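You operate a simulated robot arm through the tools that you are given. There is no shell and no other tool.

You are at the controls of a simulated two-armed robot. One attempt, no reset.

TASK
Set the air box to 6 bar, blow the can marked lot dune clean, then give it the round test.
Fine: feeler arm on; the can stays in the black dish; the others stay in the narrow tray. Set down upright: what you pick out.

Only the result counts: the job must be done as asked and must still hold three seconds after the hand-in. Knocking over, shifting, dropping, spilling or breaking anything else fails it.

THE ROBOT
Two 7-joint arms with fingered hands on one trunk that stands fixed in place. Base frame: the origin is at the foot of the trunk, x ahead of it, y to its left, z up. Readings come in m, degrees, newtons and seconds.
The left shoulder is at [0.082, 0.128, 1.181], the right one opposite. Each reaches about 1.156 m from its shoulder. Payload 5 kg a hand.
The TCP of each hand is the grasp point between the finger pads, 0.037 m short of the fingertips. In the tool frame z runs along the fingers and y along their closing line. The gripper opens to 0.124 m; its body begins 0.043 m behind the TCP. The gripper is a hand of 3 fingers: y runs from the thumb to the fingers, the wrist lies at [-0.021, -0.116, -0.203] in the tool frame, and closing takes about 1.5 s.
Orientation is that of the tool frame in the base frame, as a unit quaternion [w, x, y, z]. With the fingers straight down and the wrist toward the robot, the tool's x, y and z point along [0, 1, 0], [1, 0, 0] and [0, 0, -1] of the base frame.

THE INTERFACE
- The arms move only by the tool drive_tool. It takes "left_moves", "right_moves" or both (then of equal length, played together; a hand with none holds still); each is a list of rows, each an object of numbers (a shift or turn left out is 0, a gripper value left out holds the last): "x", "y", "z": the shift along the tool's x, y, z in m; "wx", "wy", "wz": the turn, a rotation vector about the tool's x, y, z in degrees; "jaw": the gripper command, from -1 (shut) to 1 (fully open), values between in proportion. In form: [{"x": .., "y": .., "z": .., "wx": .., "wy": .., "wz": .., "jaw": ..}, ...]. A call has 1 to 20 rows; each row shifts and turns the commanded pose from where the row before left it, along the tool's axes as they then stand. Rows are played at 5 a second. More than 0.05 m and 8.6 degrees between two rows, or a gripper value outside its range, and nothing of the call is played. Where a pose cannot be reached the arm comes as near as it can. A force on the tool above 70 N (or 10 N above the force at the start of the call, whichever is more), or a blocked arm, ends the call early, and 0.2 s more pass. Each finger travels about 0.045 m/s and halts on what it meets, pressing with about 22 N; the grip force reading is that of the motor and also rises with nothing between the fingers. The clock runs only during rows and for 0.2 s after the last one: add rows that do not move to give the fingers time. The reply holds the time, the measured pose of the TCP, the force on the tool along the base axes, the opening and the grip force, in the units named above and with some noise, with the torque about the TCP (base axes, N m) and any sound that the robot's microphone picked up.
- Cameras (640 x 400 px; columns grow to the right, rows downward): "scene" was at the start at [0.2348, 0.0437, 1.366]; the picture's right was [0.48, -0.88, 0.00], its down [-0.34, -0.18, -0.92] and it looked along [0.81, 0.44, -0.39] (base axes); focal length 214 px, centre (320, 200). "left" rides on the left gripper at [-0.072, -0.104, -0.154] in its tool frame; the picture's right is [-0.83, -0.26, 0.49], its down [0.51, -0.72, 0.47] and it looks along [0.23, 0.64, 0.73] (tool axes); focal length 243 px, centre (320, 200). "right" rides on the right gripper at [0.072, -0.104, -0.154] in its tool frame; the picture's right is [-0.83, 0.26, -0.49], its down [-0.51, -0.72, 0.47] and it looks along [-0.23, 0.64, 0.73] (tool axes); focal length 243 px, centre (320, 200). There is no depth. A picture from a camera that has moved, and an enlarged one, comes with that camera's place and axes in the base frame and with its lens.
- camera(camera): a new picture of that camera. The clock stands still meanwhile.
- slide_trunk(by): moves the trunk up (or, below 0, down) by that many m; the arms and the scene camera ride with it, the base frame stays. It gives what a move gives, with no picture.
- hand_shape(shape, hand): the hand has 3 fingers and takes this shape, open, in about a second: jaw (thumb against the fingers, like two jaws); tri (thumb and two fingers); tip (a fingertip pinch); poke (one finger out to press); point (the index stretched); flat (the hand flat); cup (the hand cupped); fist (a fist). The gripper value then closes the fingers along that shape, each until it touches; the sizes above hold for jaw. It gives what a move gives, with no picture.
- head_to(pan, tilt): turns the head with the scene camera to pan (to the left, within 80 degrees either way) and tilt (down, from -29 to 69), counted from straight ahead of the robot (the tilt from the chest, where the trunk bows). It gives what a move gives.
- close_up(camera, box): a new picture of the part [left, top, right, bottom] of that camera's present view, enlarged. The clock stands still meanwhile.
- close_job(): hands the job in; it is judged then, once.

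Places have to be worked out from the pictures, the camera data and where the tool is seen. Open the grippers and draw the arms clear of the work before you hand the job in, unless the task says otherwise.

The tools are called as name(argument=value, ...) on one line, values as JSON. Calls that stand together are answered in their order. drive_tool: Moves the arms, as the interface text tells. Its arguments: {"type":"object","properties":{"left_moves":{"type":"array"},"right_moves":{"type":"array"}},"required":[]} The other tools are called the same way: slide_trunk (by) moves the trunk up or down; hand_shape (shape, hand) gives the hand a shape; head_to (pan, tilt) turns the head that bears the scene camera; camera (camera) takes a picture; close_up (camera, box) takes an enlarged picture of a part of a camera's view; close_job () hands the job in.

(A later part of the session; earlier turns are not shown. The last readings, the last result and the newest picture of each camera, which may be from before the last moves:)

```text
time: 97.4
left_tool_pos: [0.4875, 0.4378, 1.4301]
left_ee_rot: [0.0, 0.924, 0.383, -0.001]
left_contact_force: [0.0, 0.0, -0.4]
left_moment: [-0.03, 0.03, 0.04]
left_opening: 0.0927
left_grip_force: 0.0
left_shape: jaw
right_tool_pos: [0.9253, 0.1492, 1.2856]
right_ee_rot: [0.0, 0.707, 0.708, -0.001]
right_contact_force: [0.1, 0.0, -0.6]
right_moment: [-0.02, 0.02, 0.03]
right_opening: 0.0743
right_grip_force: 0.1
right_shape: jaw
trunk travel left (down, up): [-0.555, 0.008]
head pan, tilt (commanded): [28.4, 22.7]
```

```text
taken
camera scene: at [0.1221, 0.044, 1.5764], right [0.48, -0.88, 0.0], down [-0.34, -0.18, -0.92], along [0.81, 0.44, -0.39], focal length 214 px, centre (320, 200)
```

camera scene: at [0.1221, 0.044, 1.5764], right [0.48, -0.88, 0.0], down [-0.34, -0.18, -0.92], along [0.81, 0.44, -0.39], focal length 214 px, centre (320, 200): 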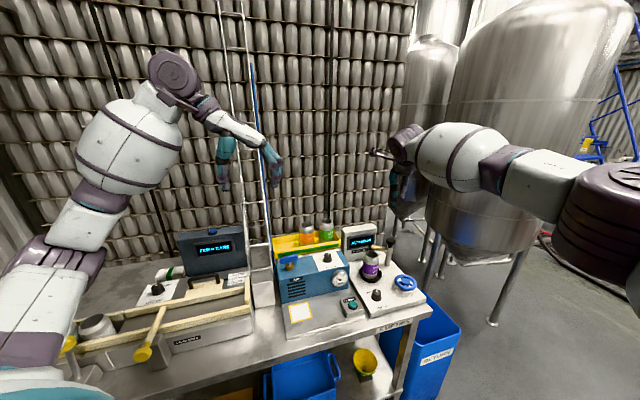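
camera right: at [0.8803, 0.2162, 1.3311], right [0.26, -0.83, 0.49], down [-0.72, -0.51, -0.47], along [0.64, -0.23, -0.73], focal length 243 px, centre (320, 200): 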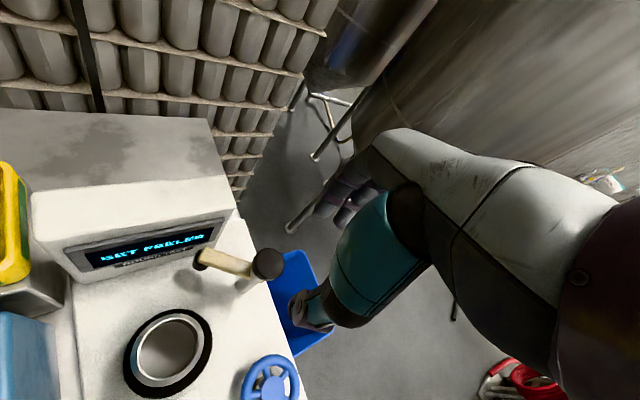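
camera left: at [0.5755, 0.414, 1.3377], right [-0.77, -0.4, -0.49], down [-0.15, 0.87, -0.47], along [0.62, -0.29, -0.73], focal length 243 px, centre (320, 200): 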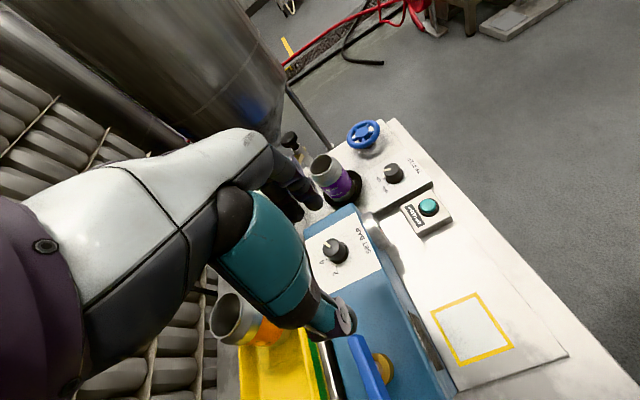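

Both hands are high and clear. I lower the trunk 0.10 m.

slide_trunk(by=-0.1)

camera(camera="scene")

camera(camera="right")

```text
time: 98.7
left_tool_pos: [0.4859, 0.4369, 1.3345]
left_ee_rot: [0.001, 0.924, 0.382, 0.001]
left_contact_force: [0.2, 0.3, -0.2]
left_moment: [0.02, -0.02, -0.01]
left_opening: 0.0926
left_grip_force: 0.1
left_shape: jaw
right_tool_pos: [0.9253, 0.1482, 1.1869]
right_ee_rot: [0.001, 0.707, 0.707, 0.0]
right_contact_force: [-0.7, 0.1, -0.3]
right_moment: [0.02, -0.03, -0.02]
right_opening: 0.0744
right_grip_force: 0.1
right_shape: jaw
trunk travel left (down, up): [-0.455, 0.108]
head pan, tilt (commanded): [28.4, 22.7]
```

```text
taken
camera scene: at [0.2075, 0.0435, 1.4547], right [0.48, -0.88, 0.0], down [-0.34, -0.18, -0.92], along [0.81, 0.44, -0.39], focal length 214 px, centre (320, 200)
```

scene: 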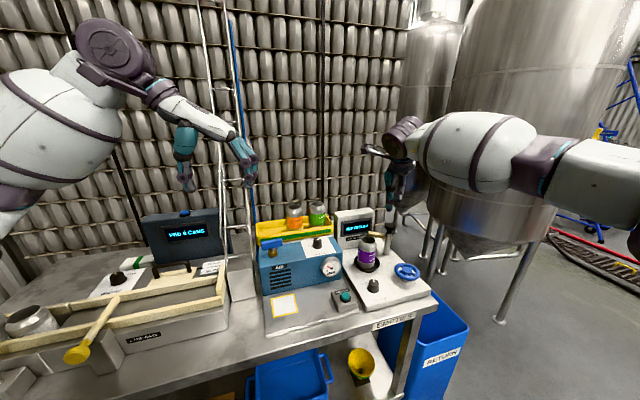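

```text
taken
camera right: at [0.8213, 0.2211, 1.3404], right [0.26, -0.83, 0.49], down [-0.72, -0.51, -0.47], along [0.64, -0.23, -0.73], focal length 243 px, centre (320, 200)
```

right: 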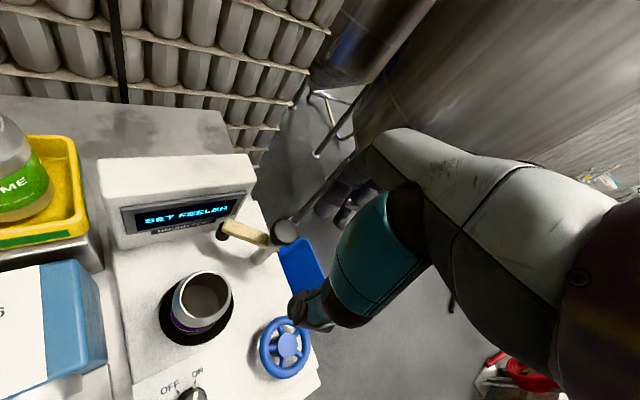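

Shoulders are forward now; the right camera puts the knob at (1.005, 0.159). I move over it and down to z about 1.12, then check.

drive_tool(right_moves=[{"x": 0.003, "y": 0.0265, "z": 0.02}, {"x": 0.003, "y": 0.0265, "z": 0.02}, {"x": 0.003, "y": 0.0265, "z": 0.02}, {}])

camera(camera="right")

close_up(camera="scene", box=[320, 180, 430, 290])

```text
time: 99.7
left_tool_pos: [0.4875, 0.4359, 1.3343]
left_ee_rot: [-0.001, 0.923, 0.384, 0.001]
left_contact_force: [-0.2, -0.4, 0.3]
left_moment: [-0.01, 0.02, -0.04]
left_opening: 0.0928
left_grip_force: 0.1
left_shape: jaw
right_tool_pos: [1.006, 0.1569, 1.1255]
right_ee_rot: [0.0, 0.707, 0.707, 0.0]
right_contact_force: [0.1, -0.4, -0.4]
right_moment: [0.01, 0.03, 0.0]
right_opening: 0.0747
right_grip_force: 0.0
right_shape: jaw
trunk travel left (down, up): [-0.455, 0.108]
head pan, tilt (commanded): [28.4, 22.7]
```

```text
taken
camera right: at [0.9018, 0.2298, 1.2777], right [0.26, -0.83, 0.49], down [-0.72, -0.51, -0.47], along [0.64, -0.23, -0.73], focal length 243 px, centre (320, 200)
```

right: 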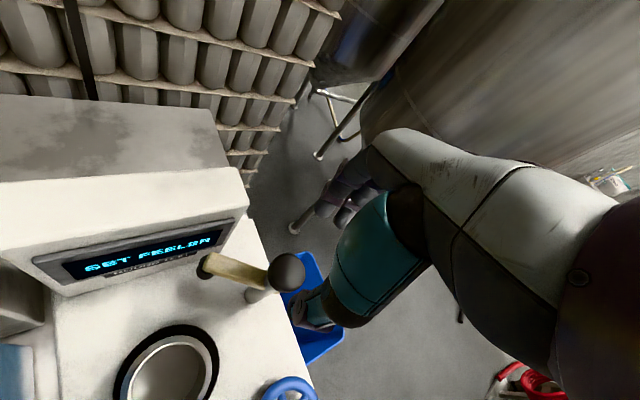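

```text
3.64 times, centred on (375, 235) of scene
camera zoom: at [0.2081, 0.0431, 1.4545], right [0.48, -0.88, 0.0], down [-0.34, -0.18, -0.92], along [0.81, 0.44, -0.39], focal length 780 px, centre (120, 73)
```

zoom: 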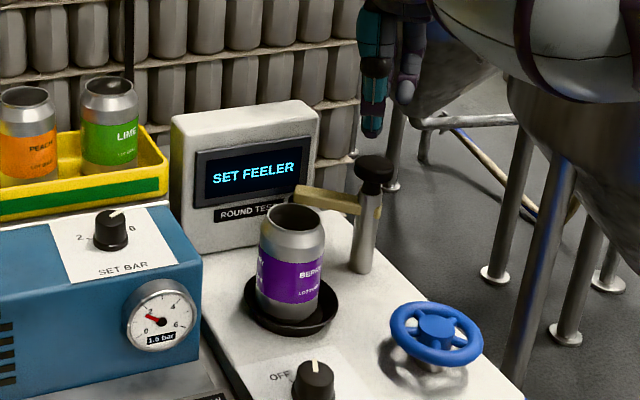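

The knob is exactly under the TCP. I lower onto it, close, and check the grip.

drive_tool(right_moves=[{"z": 0.025}, {"z": 0.025}, {"z": 0.025}, {"z": 0.013}, {}, {"jaw": -0.3}, {"jaw": -1.0}, {}, {}, {}])

camera(camera="right")

close_up(camera="scene", box=[340, 200, 420, 290])

```text
time: 101.9
left_tool_pos: [0.4882, 0.4365, 1.3322]
left_ee_rot: [0.0, 0.924, 0.384, 0.0]
left_contact_force: [-0.1, 0.1, -0.6]
left_moment: [-0.01, -0.02, -0.01]
left_opening: 0.0928
left_grip_force: 0.1
left_shape: jaw
right_tool_pos: [1.005, 0.1568, 1.0356]
right_ee_rot: [0.0, 0.707, 0.707, -0.001]
right_contact_force: [-2.6, -0.9, -6.4]
right_moment: [-0.02, 0.1, 0.02]
right_opening: 0.0269
right_grip_force: 21.6
right_shape: jaw
trunk travel left (down, up): [-0.455, 0.108]
head pan, tilt (commanded): [28.4, 22.7]
```

```text
taken
camera right: at [0.9015, 0.23, 1.189], right [0.26, -0.83, 0.49], down [-0.72, -0.51, -0.47], along [0.64, -0.23, -0.73], focal length 243 px, centre (320, 200)
```

right: 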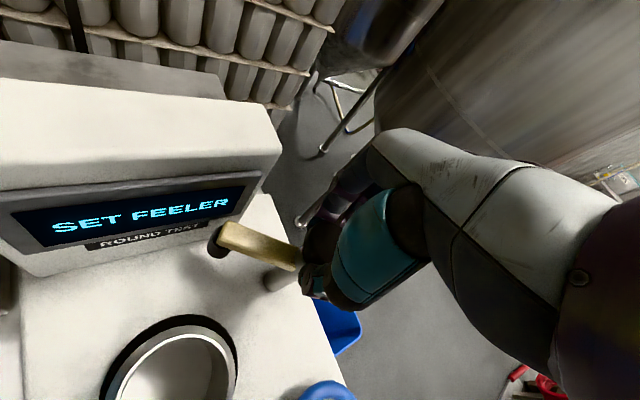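

```text
4.44 times, centred on (380, 245) of scene
camera zoom: at [0.2085, 0.0437, 1.4543], right [0.48, -0.88, 0.0], down [-0.34, -0.18, -0.92], along [0.81, 0.44, -0.39], focal length 953 px, centre (53, 0)
```

zoom: 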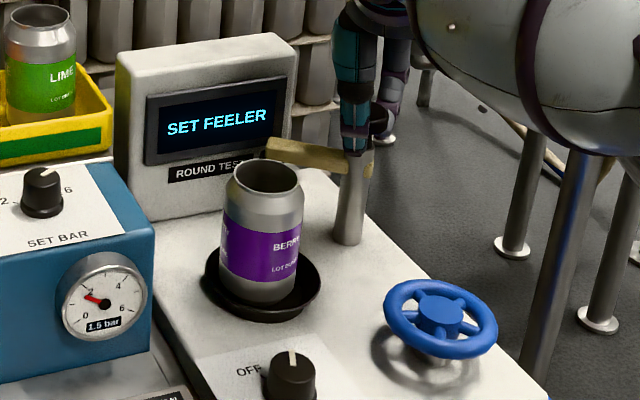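

The knob is gripped. I turn it 15° counterclockwise (toward the can) and see whether the arm follows.

drive_tool(right_moves=[{"wz": -5}, {"wz": -5}, {"wz": -5}, {}])

close_up(camera="scene", box=[340, 200, 420, 290])

camera(camera="right")

```text
time: 102.9
left_tool_pos: [0.4886, 0.4358, 1.3324]
left_ee_rot: [0.0, 0.924, 0.383, 0.001]
left_contact_force: [0.3, -0.1, 0.2]
left_moment: [0.03, -0.01, 0.0]
left_opening: 0.093
left_grip_force: 0.1
left_shape: jaw
right_tool_pos: [1.0054, 0.1581, 1.0363]
right_ee_rot: [0.0, 0.608, 0.794, 0.0]
right_contact_force: [-10.0, -5.1, -12.5]
right_moment: [-0.11, 0.25, 0.01]
right_opening: 0.0266
right_grip_force: 21.9
right_shape: jaw
trunk travel left (down, up): [-0.455, 0.108]
head pan, tilt (commanded): [28.4, 22.7]
```

```text
4.44 times, centred on (380, 245) of scene
camera zoom: at [0.2086, 0.0435, 1.4543], right [0.48, -0.88, 0.0], down [-0.34, -0.18, -0.92], along [0.81, 0.44, -0.39], focal length 953 px, centre (53, 0)
```

zoom: 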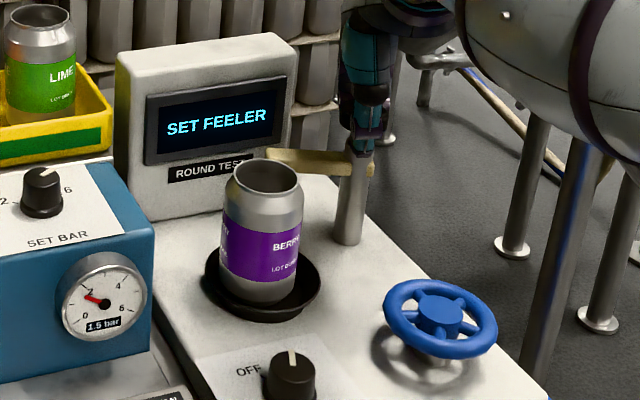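

```text
taken
camera right: at [0.887, 0.2004, 1.1893], right [0.47, -0.73, 0.49], down [-0.57, -0.68, -0.47], along [0.68, -0.06, -0.73], focal length 243 px, centre (320, 200)
```

right: 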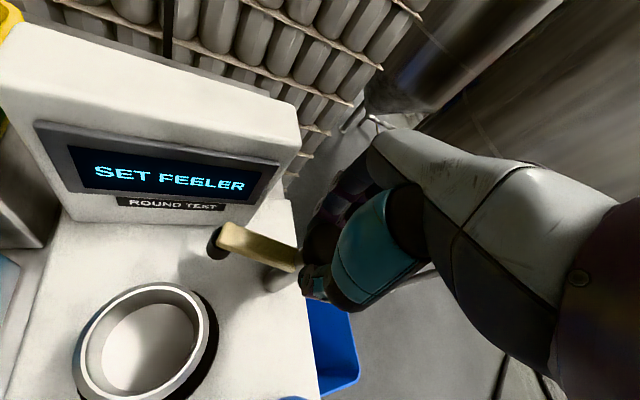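

The arm follows the knob. I keep turning in small steps, watching forces and the display.

drive_tool(right_moves=[{"wz": -5}, {"wz": -5}, {"wz": -5}, {}])

close_up(camera="scene", box=[340, 200, 420, 290])

camera(camera="right")

```text
time: 103.9
left_tool_pos: [0.4893, 0.4361, 1.3333]
left_ee_rot: [0.0, 0.924, 0.383, 0.0]
left_contact_force: [-0.1, -0.4, -0.2]
left_moment: [0.01, 0.0, 0.01]
left_opening: 0.0928
left_grip_force: 0.1
left_shape: jaw
right_tool_pos: [1.0063, 0.1573, 1.0363]
right_ee_rot: [0.0, 0.499, 0.866, -0.001]
right_contact_force: [-8.7, -5.8, -16.9]
right_moment: [-0.13, 0.28, -0.02]
right_opening: 0.0268
right_grip_force: 22.2
right_shape: jaw
trunk travel left (down, up): [-0.455, 0.108]
head pan, tilt (commanded): [28.4, 22.7]
```

```text
4.44 times, centred on (380, 245) of scene
camera zoom: at [0.2093, 0.0432, 1.4542], right [0.48, -0.88, 0.0], down [-0.34, -0.18, -0.92], along [0.81, 0.44, -0.39], focal length 953 px, centre (53, 0)
```

zoom: 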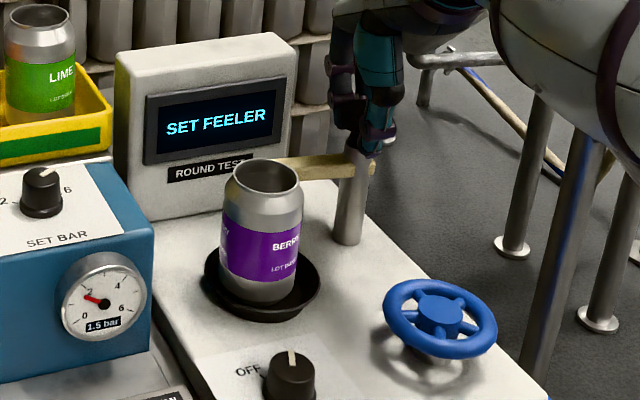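

```text
taken
camera right: at [0.88, 0.1675, 1.1895], right [0.64, -0.59, 0.49], down [-0.37, -0.8, -0.47], along [0.67, 0.12, -0.73], focal length 243 px, centre (320, 200)
```

right: 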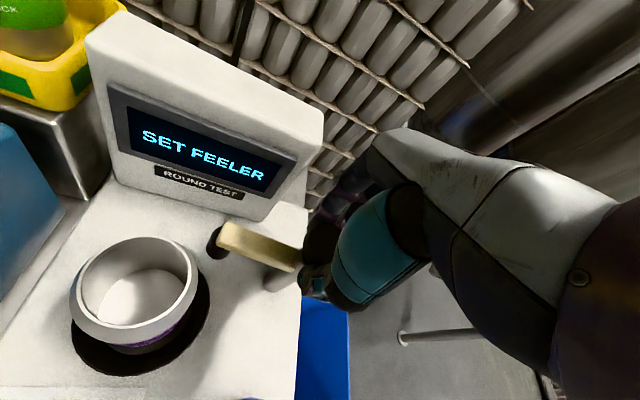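

Arm at about 138°, tip close to the can. I continue in smaller steps.

drive_tool(right_moves=[{"wz": -4}, {"wz": -4}, {}])

camera(camera="right")

close_up(camera="scene", box=[340, 200, 420, 290])

```text
time: 104.7
left_tool_pos: [0.4879, 0.4358, 1.3324]
left_ee_rot: [-0.001, 0.924, 0.384, 0.0]
left_contact_force: [-0.3, 0.0, 0.2]
left_moment: [0.01, -0.03, 0.01]
left_opening: 0.0929
left_grip_force: 0.0
left_shape: jaw
right_tool_pos: [1.0064, 0.1575, 1.0358]
right_ee_rot: [-0.001, 0.501, 0.866, -0.001]
right_contact_force: [-8.9, -7.9, -17.8]
right_moment: [-0.17, 0.27, -0.06]
right_opening: 0.0268
right_grip_force: 22.5
right_shape: jaw
right hand out of reach, approached as far as the arm can: row 1, 2
trunk travel left (down, up): [-0.455, 0.108]
head pan, tilt (commanded): [28.4, 22.7]
```

```text
taken
camera right: at [0.88, 0.1676, 1.1896], right [0.64, -0.59, 0.49], down [-0.37, -0.8, -0.47], along [0.67, 0.12, -0.73], focal length 243 px, centre (320, 200)
```

right: 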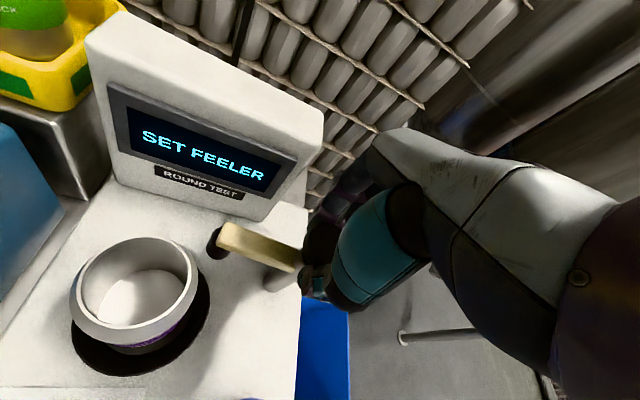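

```text
4.44 times, centred on (380, 245) of scene
camera zoom: at [0.2095, 0.043, 1.4542], right [0.48, -0.88, 0.0], down [-0.34, -0.18, -0.92], along [0.81, 0.44, -0.39], focal length 953 px, centre (53, 0)
```

zoom: 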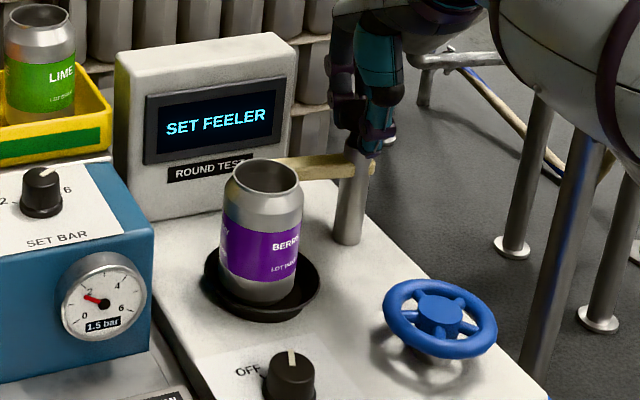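

The wrist limit is at y = 30°, so I release, lift slightly, turn the hand back 45° and regrip for the rest.

drive_tool(right_moves=[{"jaw": 0.2}, {}, {}, {}, {"z": -0.03}, {"wz": 7.5}, {"wz": 7.5}, {"wz": 7.5}, {"wz": 7.5}, {"wz": 7.5}, {"wz": 7.5}, {"z": 0.02}, {}])

camera(camera="right")

close_up(camera="scene", box=[340, 200, 420, 290])

```text
time: 107.5
left_tool_pos: [0.4868, 0.4359, 1.333]
left_ee_rot: [0.0, 0.924, 0.383, 0.0]
left_contact_force: [0.1, -0.5, 0.5]
left_moment: [-0.01, -0.03, -0.03]
left_opening: 0.0928
left_grip_force: 0.1
left_shape: jaw
right_tool_pos: [1.005, 0.1587, 1.0488]
right_ee_rot: [0.0, 0.793, 0.609, 0.0]
right_contact_force: [0.2, 0.5, 0.1]
right_moment: [0.04, 0.0, 0.03]
right_opening: 0.0739
right_grip_force: 0.0
right_shape: jaw
trunk travel left (down, up): [-0.455, 0.108]
head pan, tilt (commanded): [28.4, 22.7]
```

```text
taken
camera right: at [0.9235, 0.255, 1.2014], right [0.04, -0.87, 0.49], down [-0.83, -0.3, -0.47], along [0.56, -0.39, -0.73], focal length 243 px, centre (320, 200)
```

right: 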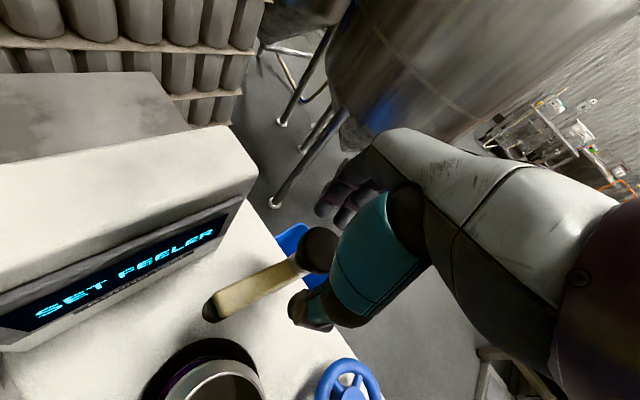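

```text
4.44 times, centred on (380, 245) of scene
camera zoom: at [0.2076, 0.0437, 1.4546], right [0.48, -0.88, 0.0], down [-0.34, -0.18, -0.92], along [0.81, 0.44, -0.39], focal length 953 px, centre (53, 0)
```

zoom: 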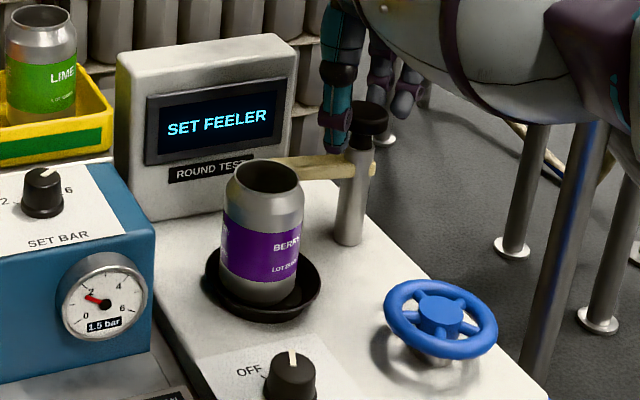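

The arm stayed at 138°. I set the hand to y = -5°, lower, grip and turn on toward the can, stepwise.

drive_tool(right_moves=[{"wz": -5}, {"wz": -5}, {"z": 0.012}, {}, {"jaw": -0.3}, {"jaw": -1.0}, {}, {}, {}, {"wz": -4}, {"wz": -4}, {}])

camera(camera="right")

close_up(camera="scene", box=[340, 200, 420, 290])

```text
time: 110.1
left_tool_pos: [0.4871, 0.4369, 1.3328]
left_ee_rot: [-0.001, 0.923, 0.384, 0.0]
left_contact_force: [0.6, 0.1, -0.6]
left_moment: [-0.01, 0.03, 0.02]
left_opening: 0.0928
left_grip_force: 0.1
left_shape: jaw
right_tool_pos: [1.0054, 0.1587, 1.0352]
right_ee_rot: [0.0, 0.688, 0.726, -0.001]
right_contact_force: [-7.6, -1.0, -8.2]
right_moment: [0.0, 0.18, -0.02]
right_opening: 0.0261
right_grip_force: 22.1
right_shape: jaw
trunk travel left (down, up): [-0.455, 0.108]
head pan, tilt (commanded): [28.4, 22.7]
```

```text
taken
camera right: at [0.8981, 0.2246, 1.188], right [0.31, -0.81, 0.49], down [-0.69, -0.55, -0.47], along [0.65, -0.2, -0.73], focal length 243 px, centre (320, 200)
```

right: 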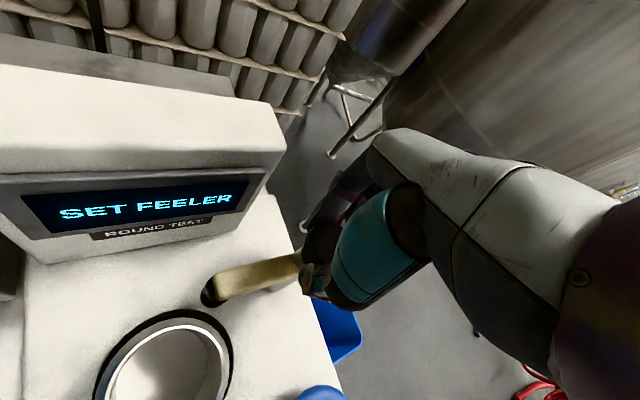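

```text
4.44 times, centred on (380, 245) of scene
camera zoom: at [0.2082, 0.0437, 1.4544], right [0.48, -0.88, 0.0], down [-0.34, -0.18, -0.92], along [0.81, 0.44, -0.39], focal length 953 px, centre (53, 0)
```

zoom: 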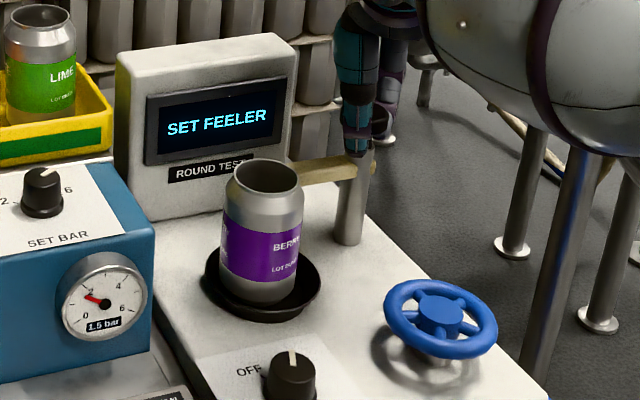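

Arm at about 146°, tip close to the can's side. I continue in 4° steps until the display changes or it touches.

drive_tool(right_moves=[{"wz": -3}, {"wz": -3}, {}])

close_up(camera="scene", box=[340, 200, 420, 290])

close_up(camera="right", box=[100, 220, 340, 400])

```text
time: 110.9
left_tool_pos: [0.4884, 0.4369, 1.3326]
left_ee_rot: [0.0, 0.923, 0.384, 0.0]
left_contact_force: [-0.4, 0.0, -0.3]
left_moment: [-0.01, 0.01, 0.01]
left_opening: 0.0931
left_grip_force: 0.0
left_shape: jaw
right_tool_pos: [1.0061, 0.1572, 1.0351]
right_ee_rot: [-0.001, 0.648, 0.761, -0.001]
right_contact_force: [-9.0, -2.7, -11.7]
right_moment: [-0.06, 0.2, 0.01]
right_opening: 0.0262
right_grip_force: 21.9
right_shape: jaw
trunk travel left (down, up): [-0.455, 0.108]
head pan, tilt (commanded): [28.4, 22.7]
```

```text
4.44 times, centred on (380, 245) of scene
camera zoom: at [0.2085, 0.0436, 1.4543], right [0.48, -0.88, 0.0], down [-0.34, -0.18, -0.92], along [0.81, 0.44, -0.39], focal length 953 px, centre (53, 0)
```

zoom: 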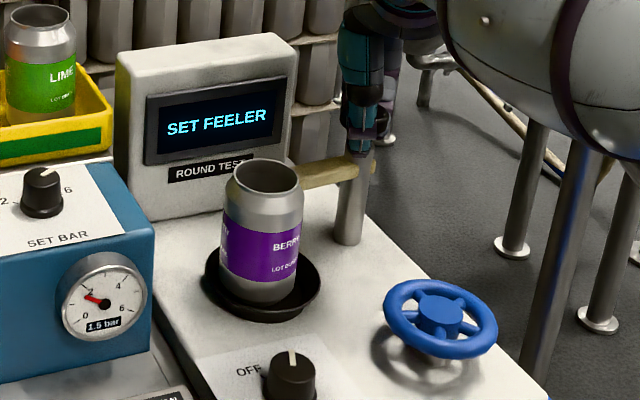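

```text
2.22 times, centred on (220, 310) of right
camera zoom: at [0.8918, 0.2128, 1.1881], right [0.39, -0.78, 0.49], down [-0.63, -0.61, -0.47], along [0.67, -0.13, -0.73], focal length 539 px, centre (542, -44)
```

zoom: 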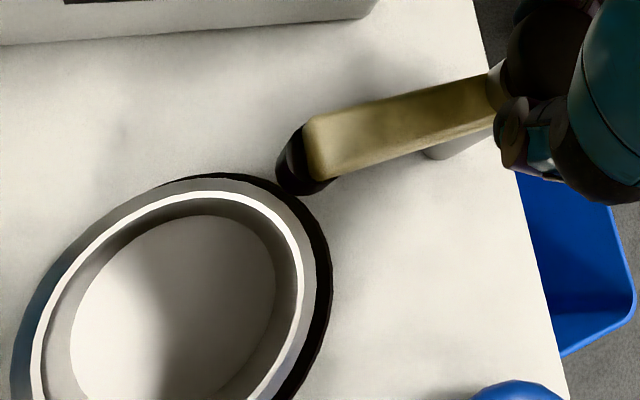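

The tip is still a little short of the can. I continue turning.

drive_tool(right_moves=[{"wz": -3}, {"wz": -3}, {}])

close_up(camera="scene", box=[340, 200, 420, 290])

close_up(camera="right", box=[100, 220, 340, 400])

```text
time: 111.7
left_tool_pos: [0.4875, 0.4353, 1.3335]
left_ee_rot: [0.0, 0.924, 0.383, 0.0]
left_contact_force: [0.1, -0.2, -0.9]
left_moment: [-0.01, 0.0, -0.02]
left_opening: 0.093
left_grip_force: 0.1
left_shape: jaw
right_tool_pos: [1.0054, 0.1573, 1.0351]
right_ee_rot: [0.0, 0.608, 0.794, -0.001]
right_contact_force: [-8.9, -3.2, -14.9]
right_moment: [-0.08, 0.24, -0.05]
right_opening: 0.0262
right_grip_force: 21.6
right_shape: jaw
trunk travel left (down, up): [-0.455, 0.108]
head pan, tilt (commanded): [28.4, 22.7]
```

```text
4.44 times, centred on (380, 245) of scene
camera zoom: at [0.2089, 0.0434, 1.4543], right [0.48, -0.88, 0.0], down [-0.34, -0.18, -0.92], along [0.81, 0.44, -0.39], focal length 953 px, centre (53, 0)
```

zoom: 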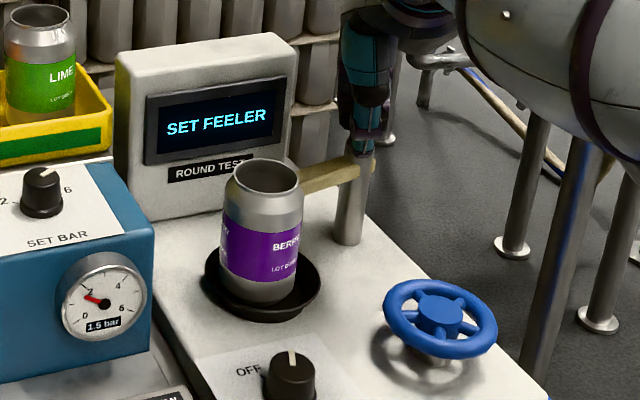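

```text
2.22 times, centred on (220, 310) of right
camera zoom: at [0.8868, 0.2004, 1.1882], right [0.47, -0.73, 0.49], down [-0.57, -0.68, -0.47], along [0.68, -0.06, -0.73], focal length 539 px, centre (542, -44)
```

zoom: 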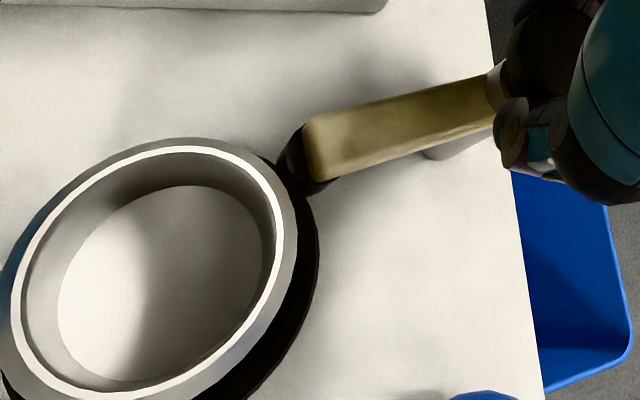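

Arm at about 158° and still SET FEELER. I continue a few degrees more, watching for contact.

drive_tool(right_moves=[{"wz": -3}, {"wz": -3}, {}])

close_up(camera="scene", box=[340, 200, 420, 290])

close_up(camera="right", box=[100, 220, 340, 400])

```text
time: 112.5
left_tool_pos: [0.4886, 0.4367, 1.3326]
left_ee_rot: [0.0, 0.923, 0.384, 0.0]
left_contact_force: [-0.3, -1.1, 1.0]
left_moment: [0.01, 0.0, 0.02]
left_opening: 0.0928
left_grip_force: 0.1
left_shape: jaw
right_tool_pos: [1.0054, 0.1558, 1.0349]
right_ee_rot: [0.0, 0.566, 0.824, -0.002]
right_contact_force: [-6.5, -4.3, -14.7]
right_moment: [-0.06, 0.2, 0.01]
right_opening: 0.0259
right_grip_force: 21.9
right_shape: jaw
trunk travel left (down, up): [-0.455, 0.108]
head pan, tilt (commanded): [28.4, 22.7]
```

```text
4.44 times, centred on (380, 245) of scene
camera zoom: at [0.209, 0.0433, 1.4543], right [0.48, -0.88, 0.0], down [-0.34, -0.18, -0.92], along [0.81, 0.44, -0.39], focal length 953 px, centre (53, 0)
```

zoom: 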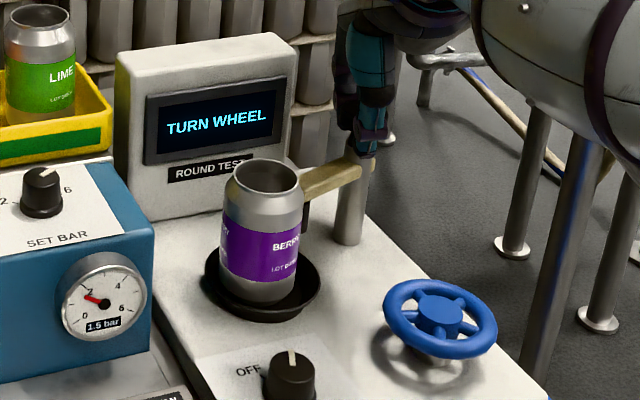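

```text
2.22 times, centred on (220, 310) of right
camera zoom: at [0.8828, 0.1876, 1.1882], right [0.54, -0.68, 0.49], down [-0.49, -0.73, -0.47], along [0.68, 0.01, -0.73], focal length 539 px, centre (542, -44)
```

zoom: 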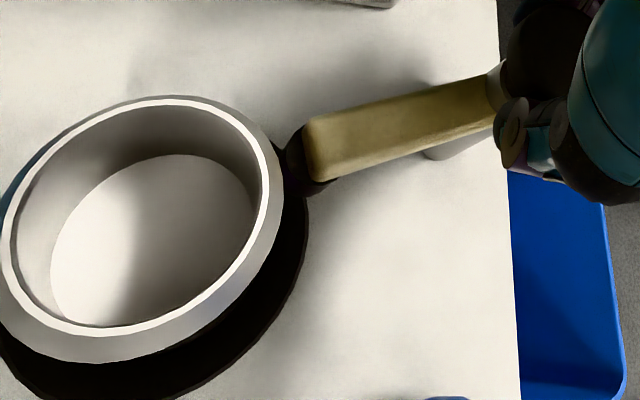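

Display now reads TURN WHEEL. I add 2° of margin and check it stays so.

drive_tool(right_moves=[{"wz": -2}, {}])

close_up(camera="scene", box=[340, 200, 420, 290])

close_up(camera="right", box=[100, 220, 340, 400])

```text
time: 113.1
left_tool_pos: [0.4875, 0.4351, 1.3318]
left_ee_rot: [0.0, 0.924, 0.383, 0.0]
left_contact_force: [0.3, 0.0, -0.1]
left_moment: [0.0, -0.01, 0.02]
left_opening: 0.0928
left_grip_force: 0.1
left_shape: jaw
right_tool_pos: [1.0046, 0.1573, 1.0346]
right_ee_rot: [0.0, 0.551, 0.834, 0.001]
right_contact_force: [-7.2, -5.7, -11.6]
right_moment: [-0.12, 0.26, -0.01]
right_opening: 0.0259
right_grip_force: 21.7
right_shape: jaw
trunk travel left (down, up): [-0.455, 0.108]
head pan, tilt (commanded): [28.4, 22.7]
```

```text
4.44 times, centred on (380, 245) of scene
camera zoom: at [0.2086, 0.0431, 1.4544], right [0.48, -0.88, 0.0], down [-0.34, -0.18, -0.92], along [0.81, 0.44, -0.39], focal length 953 px, centre (53, 0)
```

zoom: 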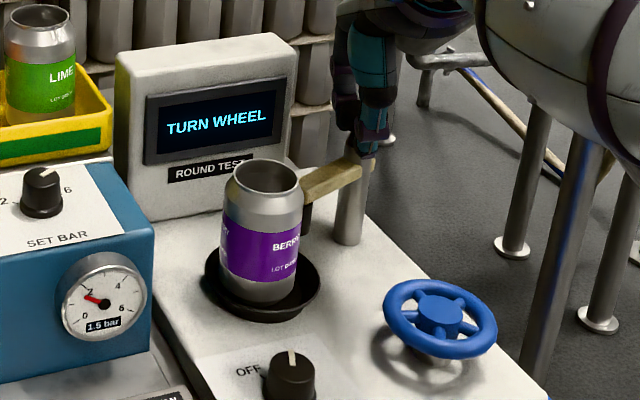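

```text
2.22 times, centred on (220, 310) of right
camera zoom: at [0.8818, 0.1832, 1.1881], right [0.57, -0.66, 0.49], down [-0.47, -0.75, -0.47], along [0.68, 0.04, -0.73], focal length 539 px, centre (542, -44)
```

zoom: 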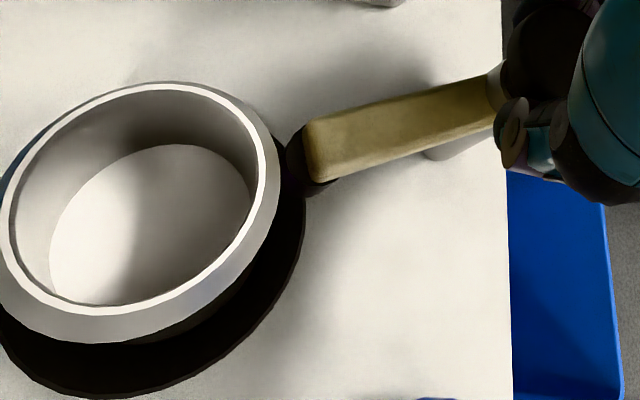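

Feeler is on with margin. I release the knob and lift straight up, checking that the feeler stays put.

drive_tool(right_moves=[{"jaw": 0.2}, {}, {}, {}, {"z": -0.03}, {"z": -0.04}, {"z": -0.04}, {}])

close_up(camera="scene", box=[340, 200, 420, 290])

camera(camera="right")

```text
time: 114.9
left_tool_pos: [0.488, 0.4366, 1.3338]
left_ee_rot: [0.0, 0.923, 0.384, 0.0]
left_contact_force: [-0.1, 0.8, -0.2]
left_moment: [-0.03, 0.04, -0.01]
left_opening: 0.093
left_grip_force: 0.0
left_shape: jaw
right_tool_pos: [1.005, 0.1565, 1.1443]
right_ee_rot: [0.0, 0.553, 0.833, -0.001]
right_contact_force: [0.5, -0.5, -0.7]
right_moment: [0.03, 0.03, 0.03]
right_opening: 0.0739
right_grip_force: 0.1
right_shape: jaw
trunk travel left (down, up): [-0.455, 0.108]
head pan, tilt (commanded): [28.4, 22.7]
```

```text
4.44 times, centred on (380, 245) of scene
camera zoom: at [0.2087, 0.0434, 1.4543], right [0.48, -0.88, 0.0], down [-0.34, -0.18, -0.92], along [0.81, 0.44, -0.39], focal length 953 px, centre (53, 0)
```

zoom: 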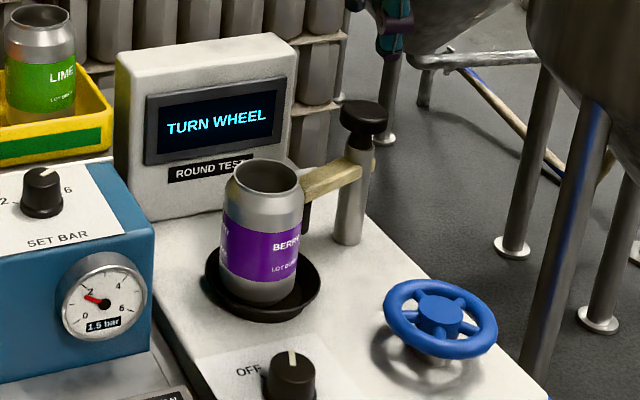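

```text
taken
camera right: at [0.8807, 0.183, 1.2979], right [0.57, -0.66, 0.49], down [-0.47, -0.75, -0.47], along [0.68, 0.04, -0.73], focal length 243 px, centre (320, 200)
```

right: 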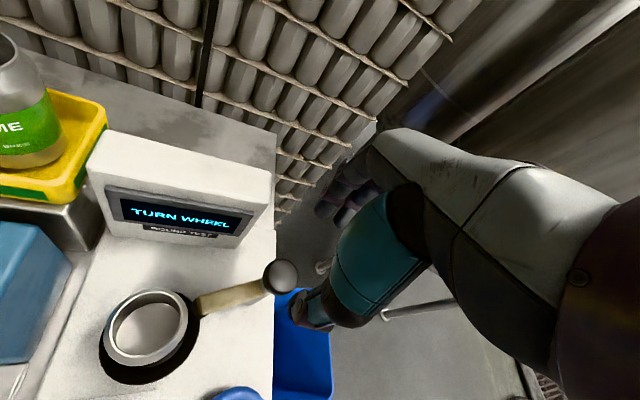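

TURN WHEEL persists. I move the right hand, fully opened, over the handwheel at about (0.893, 0.062) and look straight down at it.

drive_tool(right_moves=[{"x": -0.0109, "y": -0.035, "jaw": 1.0}, {"x": -0.0109, "y": -0.035}, {"x": -0.0109, "y": -0.035}, {"x": -0.0109, "y": -0.035}, {}, {}])

camera(camera="right")

close_up(camera="scene", box=[340, 200, 440, 300])

```text
time: 116.3
left_tool_pos: [0.4881, 0.4362, 1.3326]
left_ee_rot: [0.0, 0.924, 0.383, 0.0]
left_contact_force: [0.7, 0.2, 0.1]
left_moment: [0.01, 0.01, -0.02]
left_opening: 0.093
left_grip_force: 0.1
left_shape: jaw
right_tool_pos: [0.8954, 0.0617, 1.1459]
right_ee_rot: [-0.001, 0.552, 0.834, 0.0]
right_contact_force: [-0.1, 0.6, -0.3]
right_moment: [0.0, -0.03, 0.03]
right_opening: 0.1239
right_grip_force: 0.0
right_shape: jaw
trunk travel left (down, up): [-0.455, 0.108]
head pan, tilt (commanded): [28.4, 22.7]
```

```text
taken
camera right: at [0.7715, 0.0886, 1.2994], right [0.57, -0.66, 0.49], down [-0.47, -0.75, -0.47], along [0.68, 0.04, -0.73], focal length 243 px, centre (320, 200)
```

right: 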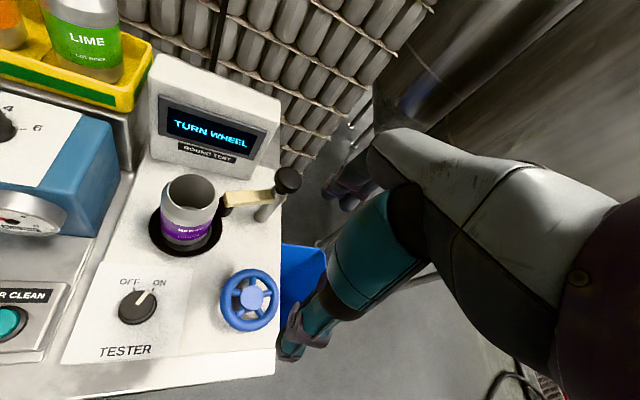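

```text
4.00 times, centred on (390, 250) of scene
camera zoom: at [0.2082, 0.0437, 1.4544], right [0.48, -0.88, 0.0], down [-0.34, -0.18, -0.92], along [0.81, 0.44, -0.39], focal length 858 px, centre (40, 0)
```

zoom: 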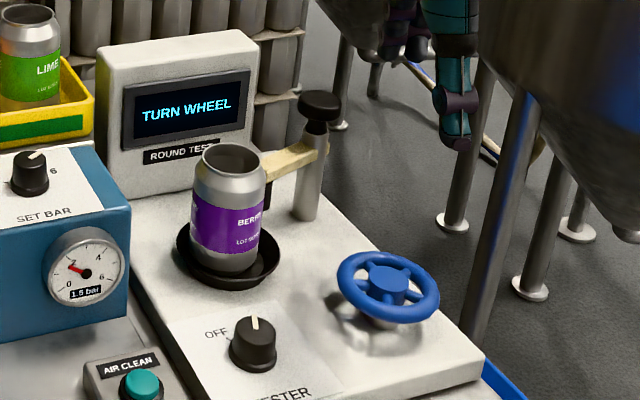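

I zoom the right camera on the wheel to get its centre, height and tilt.

close_up(camera="right", box=[190, 240, 310, 360])

close_up(camera="scene", box=[410, 250, 460, 295])

```text
3.33 times, centred on (250, 300) of right
camera zoom: at [0.7715, 0.0886, 1.2994], right [0.57, -0.66, 0.49], down [-0.47, -0.75, -0.47], along [0.68, 0.04, -0.73], focal length 809 px, centre (553, -133)
```

zoom: 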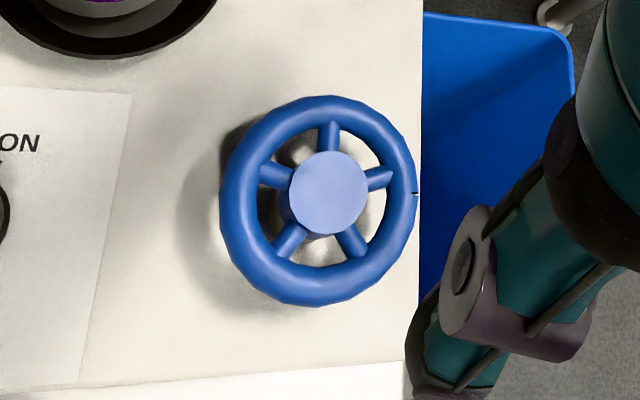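

```text
8.89 times, centred on (435, 272) of scene
camera zoom: at [0.2082, 0.0437, 1.4544], right [0.48, -0.88, 0.0], down [-0.34, -0.18, -0.92], along [0.81, 0.44, -0.39], focal length 1906 px, centre (-702, -444)
```

zoom: 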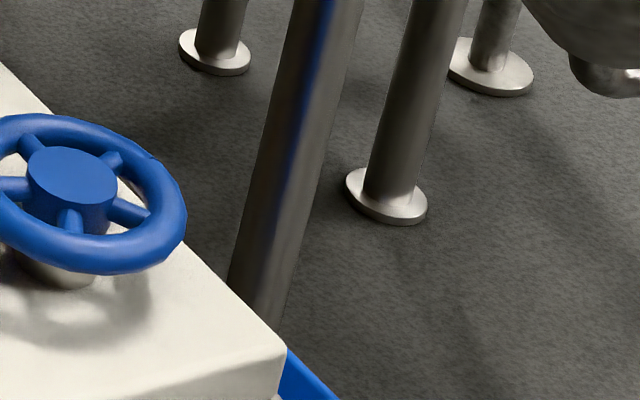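

The wheel is centred at about (0.8845, 0.060), rim z about 0.927, outer diameter about 9 cm. I centre over it and lower the open hand around the rim, keeping fingertips just above the plate.

drive_tool(right_moves=[{"x": 0.0024, "y": -0.0108, "z": 0.02}, {"z": 0.04}, {"z": 0.04}, {"z": 0.04}, {"z": 0.03}, {}])

camera(camera="right")

close_up(camera="scene", box=[350, 210, 450, 310])

```text
time: 117.7
left_tool_pos: [0.4869, 0.4361, 1.3335]
left_ee_rot: [0.0, 0.923, 0.384, 0.0]
left_contact_force: [0.7, 0.3, -0.1]
left_moment: [0.0, -0.04, 0.01]
left_opening: 0.0928
left_grip_force: 0.1
left_shape: jaw
right_tool_pos: [0.8829, 0.0603, 0.9778]
right_ee_rot: [0.0, 0.552, 0.834, 0.001]
right_contact_force: [0.0, 0.0, -0.6]
right_moment: [-0.01, -0.01, 0.0]
right_opening: 0.1238
right_grip_force: 0.0
right_shape: jaw
trunk travel left (down, up): [-0.455, 0.108]
head pan, tilt (commanded): [28.4, 22.7]
```

```text
taken
camera right: at [0.7597, 0.0865, 1.1299], right [0.57, -0.66, 0.49], down [-0.47, -0.75, -0.47], along [0.68, 0.04, -0.73], focal length 243 px, centre (320, 200)
```

right: 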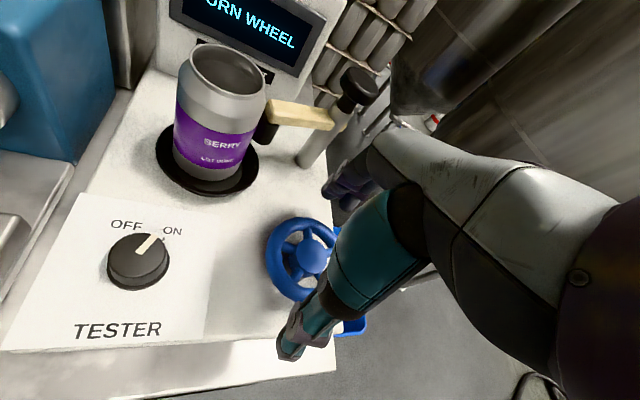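

```text
4.00 times, centred on (400, 260) of scene
camera zoom: at [0.2071, 0.0436, 1.4547], right [0.48, -0.88, 0.0], down [-0.34, -0.18, -0.92], along [0.81, 0.44, -0.39], focal length 858 px, centre (0, -40)
```

zoom: 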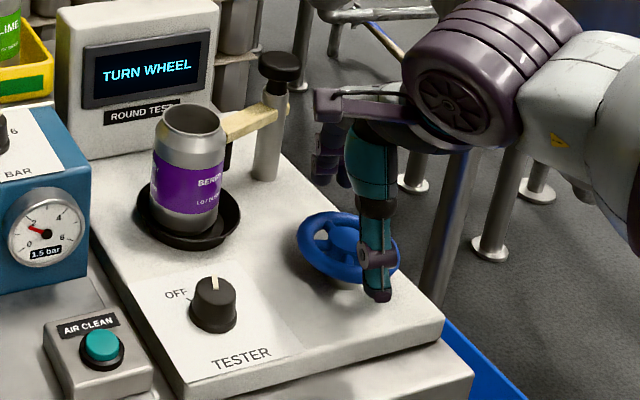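

I zoom the right view to confirm the rim sits between thumb and fingers before going down the last 3.5 cm.

close_up(camera="right", box=[240, 160, 400, 380])

close_up(camera="scene", box=[415, 245, 460, 290])

```text
1.82 times, centred on (320, 270) of right
camera zoom: at [0.7597, 0.0865, 1.1299], right [0.57, -0.66, 0.49], down [-0.47, -0.75, -0.47], along [0.68, 0.04, -0.73], focal length 441 px, centre (320, 73)
```

zoom: 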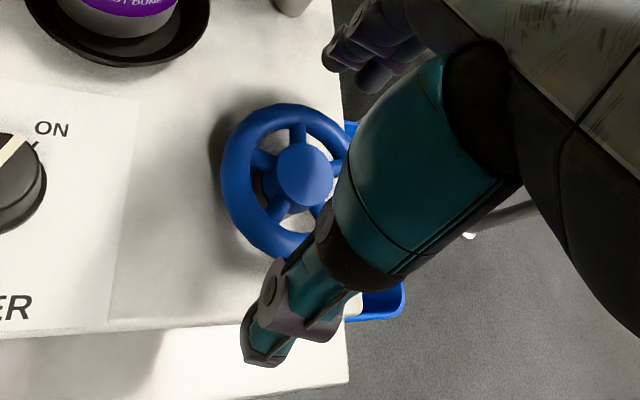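

```text
8.89 times, centred on (438, 268) of scene
camera zoom: at [0.2071, 0.0436, 1.4547], right [0.48, -0.88, 0.0], down [-0.34, -0.18, -0.92], along [0.81, 0.44, -0.39], focal length 1906 px, centre (-724, -400)
```

zoom: 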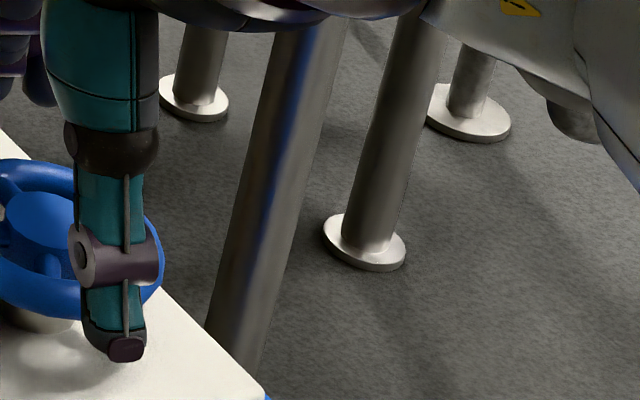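

Centred. I lower the last 3.5 cm watching for contact, then close on the rim.

drive_tool(right_moves=[{"z": 0.015}, {"z": 0.012}, {"z": 0.008}, {}])

close_up(camera="scene", box=[390, 230, 460, 300])

```text
time: 118.7
left_tool_pos: [0.4872, 0.4353, 1.3332]
left_ee_rot: [0.0, 0.923, 0.384, 0.0]
left_contact_force: [0.3, -0.2, -0.1]
left_moment: [0.0, 0.03, 0.0]
left_opening: 0.0927
left_grip_force: 0.0
left_shape: jaw
right_tool_pos: [0.884, 0.0612, 0.9406]
right_ee_rot: [0.001, 0.552, 0.834, 0.0]
right_contact_force: [1.2, 0.1, 0.4]
right_moment: [0.0, 0.02, -0.02]
right_opening: 0.1239
right_grip_force: 0.1
right_shape: jaw
trunk travel left (down, up): [-0.455, 0.108]
head pan, tilt (commanded): [28.4, 22.7]
```

```text
5.71 times, centred on (425, 265) of scene
camera zoom: at [0.2081, 0.0436, 1.4545], right [0.48, -0.88, 0.0], down [-0.34, -0.18, -0.92], along [0.81, 0.44, -0.39], focal length 1226 px, centre (-280, -171)
```

zoom: 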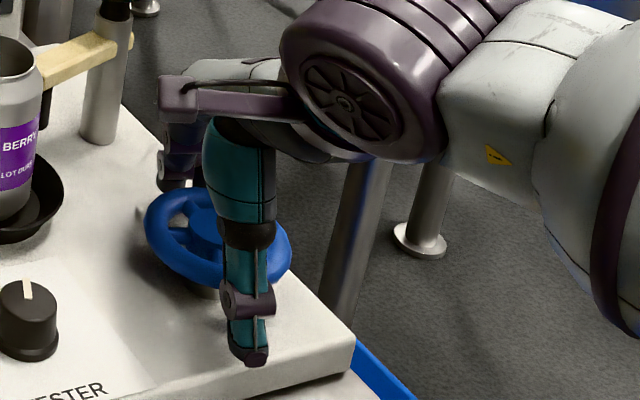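

No contact with the plate. I close on the rim.

drive_tool(right_moves=[{"jaw": 0.6}, {"jaw": 0.3}, {"jaw": 0.0}, {"jaw": -0.5}, {"jaw": -1.0}, {}, {}])

close_up(camera="scene", box=[390, 230, 460, 300])

close_up(camera="right", box=[200, 140, 400, 380])

```text
time: 120.3
left_tool_pos: [0.4882, 0.4374, 1.333]
left_ee_rot: [0.0, 0.924, 0.384, 0.001]
left_contact_force: [0.3, 0.1, 0.6]
left_moment: [0.01, 0.01, 0.02]
left_opening: 0.093
left_grip_force: 0.0
left_shape: jaw
right_tool_pos: [0.8841, 0.0603, 0.9399]
right_ee_rot: [-0.002, 0.552, 0.834, -0.001]
right_contact_force: [-0.4, -0.2, -4.7]
right_moment: [0.02, 0.1, -0.02]
right_opening: 0.0753
right_grip_force: 21.9
right_shape: jaw
trunk travel left (down, up): [-0.455, 0.108]
head pan, tilt (commanded): [28.4, 22.7]
```

```text
5.71 times, centred on (425, 265) of scene
camera zoom: at [0.2086, 0.0437, 1.4544], right [0.48, -0.88, 0.0], down [-0.34, -0.18, -0.92], along [0.81, 0.44, -0.39], focal length 1226 px, centre (-280, -171)
```

zoom: 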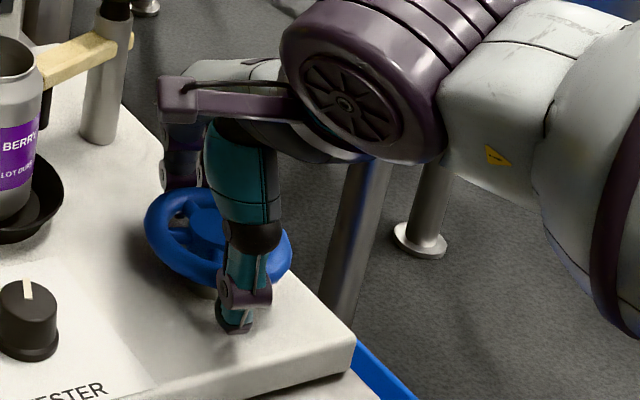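

```text
1.67 times, centred on (300, 260) of right
camera zoom: at [0.7604, 0.0867, 1.0933], right [0.57, -0.66, 0.49], down [-0.47, -0.75, -0.47], along [0.68, 0.04, -0.73], focal length 404 px, centre (353, 100)
```

zoom: 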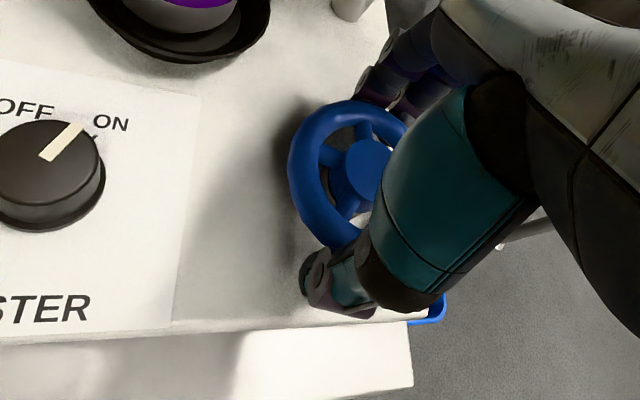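

The rim is gripped. I turn the wheel 21° clockwise first and see what the tester does.

drive_tool(right_moves=[{"wz": 5}, {"wz": 5}, {"wz": 5}, {"wz": 6}, {}])

close_up(camera="scene", box=[340, 200, 460, 310])

close_up(camera="right", box=[200, 140, 400, 380])

```text
time: 121.5
left_tool_pos: [0.4895, 0.4363, 1.3322]
left_ee_rot: [0.0, 0.924, 0.383, -0.001]
left_contact_force: [0.1, -0.5, -0.2]
left_moment: [0.01, 0.01, 0.04]
left_opening: 0.0926
left_grip_force: 0.1
left_shape: jaw
right_tool_pos: [0.8835, 0.0616, 0.9399]
right_ee_rot: [-0.001, 0.694, 0.72, 0.0]
right_contact_force: [7.0, 3.8, -4.3]
right_moment: [0.11, 0.0, 0.05]
right_opening: 0.0751
right_grip_force: 21.9
right_shape: jaw
trunk travel left (down, up): [-0.455, 0.108]
head pan, tilt (commanded): [28.4, 22.7]
```

```text
3.64 times, centred on (400, 255) of scene
camera zoom: at [0.2095, 0.044, 1.4543], right [0.48, -0.88, 0.0], down [-0.34, -0.18, -0.92], along [0.81, 0.44, -0.39], focal length 780 px, centre (29, 0)
```

zoom: 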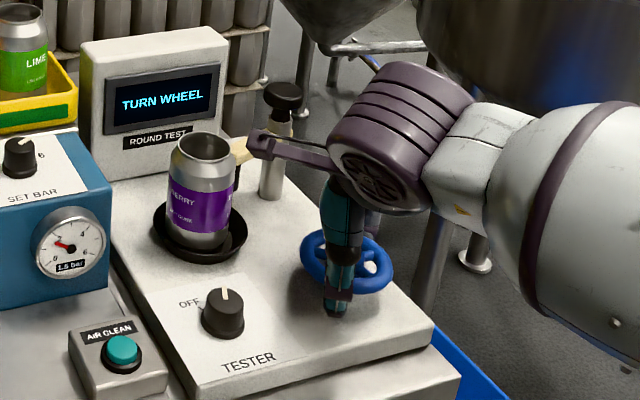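

```text
1.67 times, centred on (300, 260) of right
camera zoom: at [0.7773, 0.1304, 1.0931], right [0.29, -0.82, 0.49], down [-0.7, -0.53, -0.47], along [0.65, -0.21, -0.73], focal length 404 px, centre (353, 100)
```

zoom: 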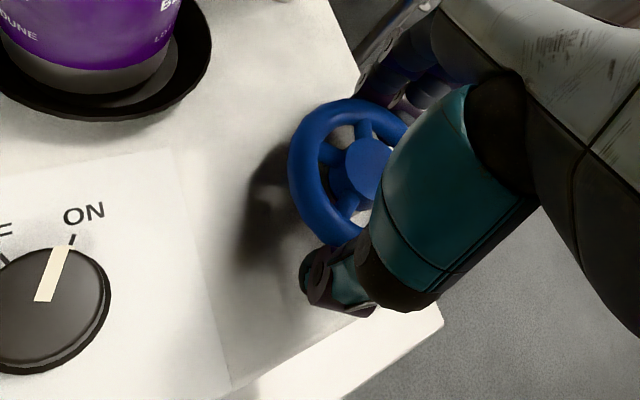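

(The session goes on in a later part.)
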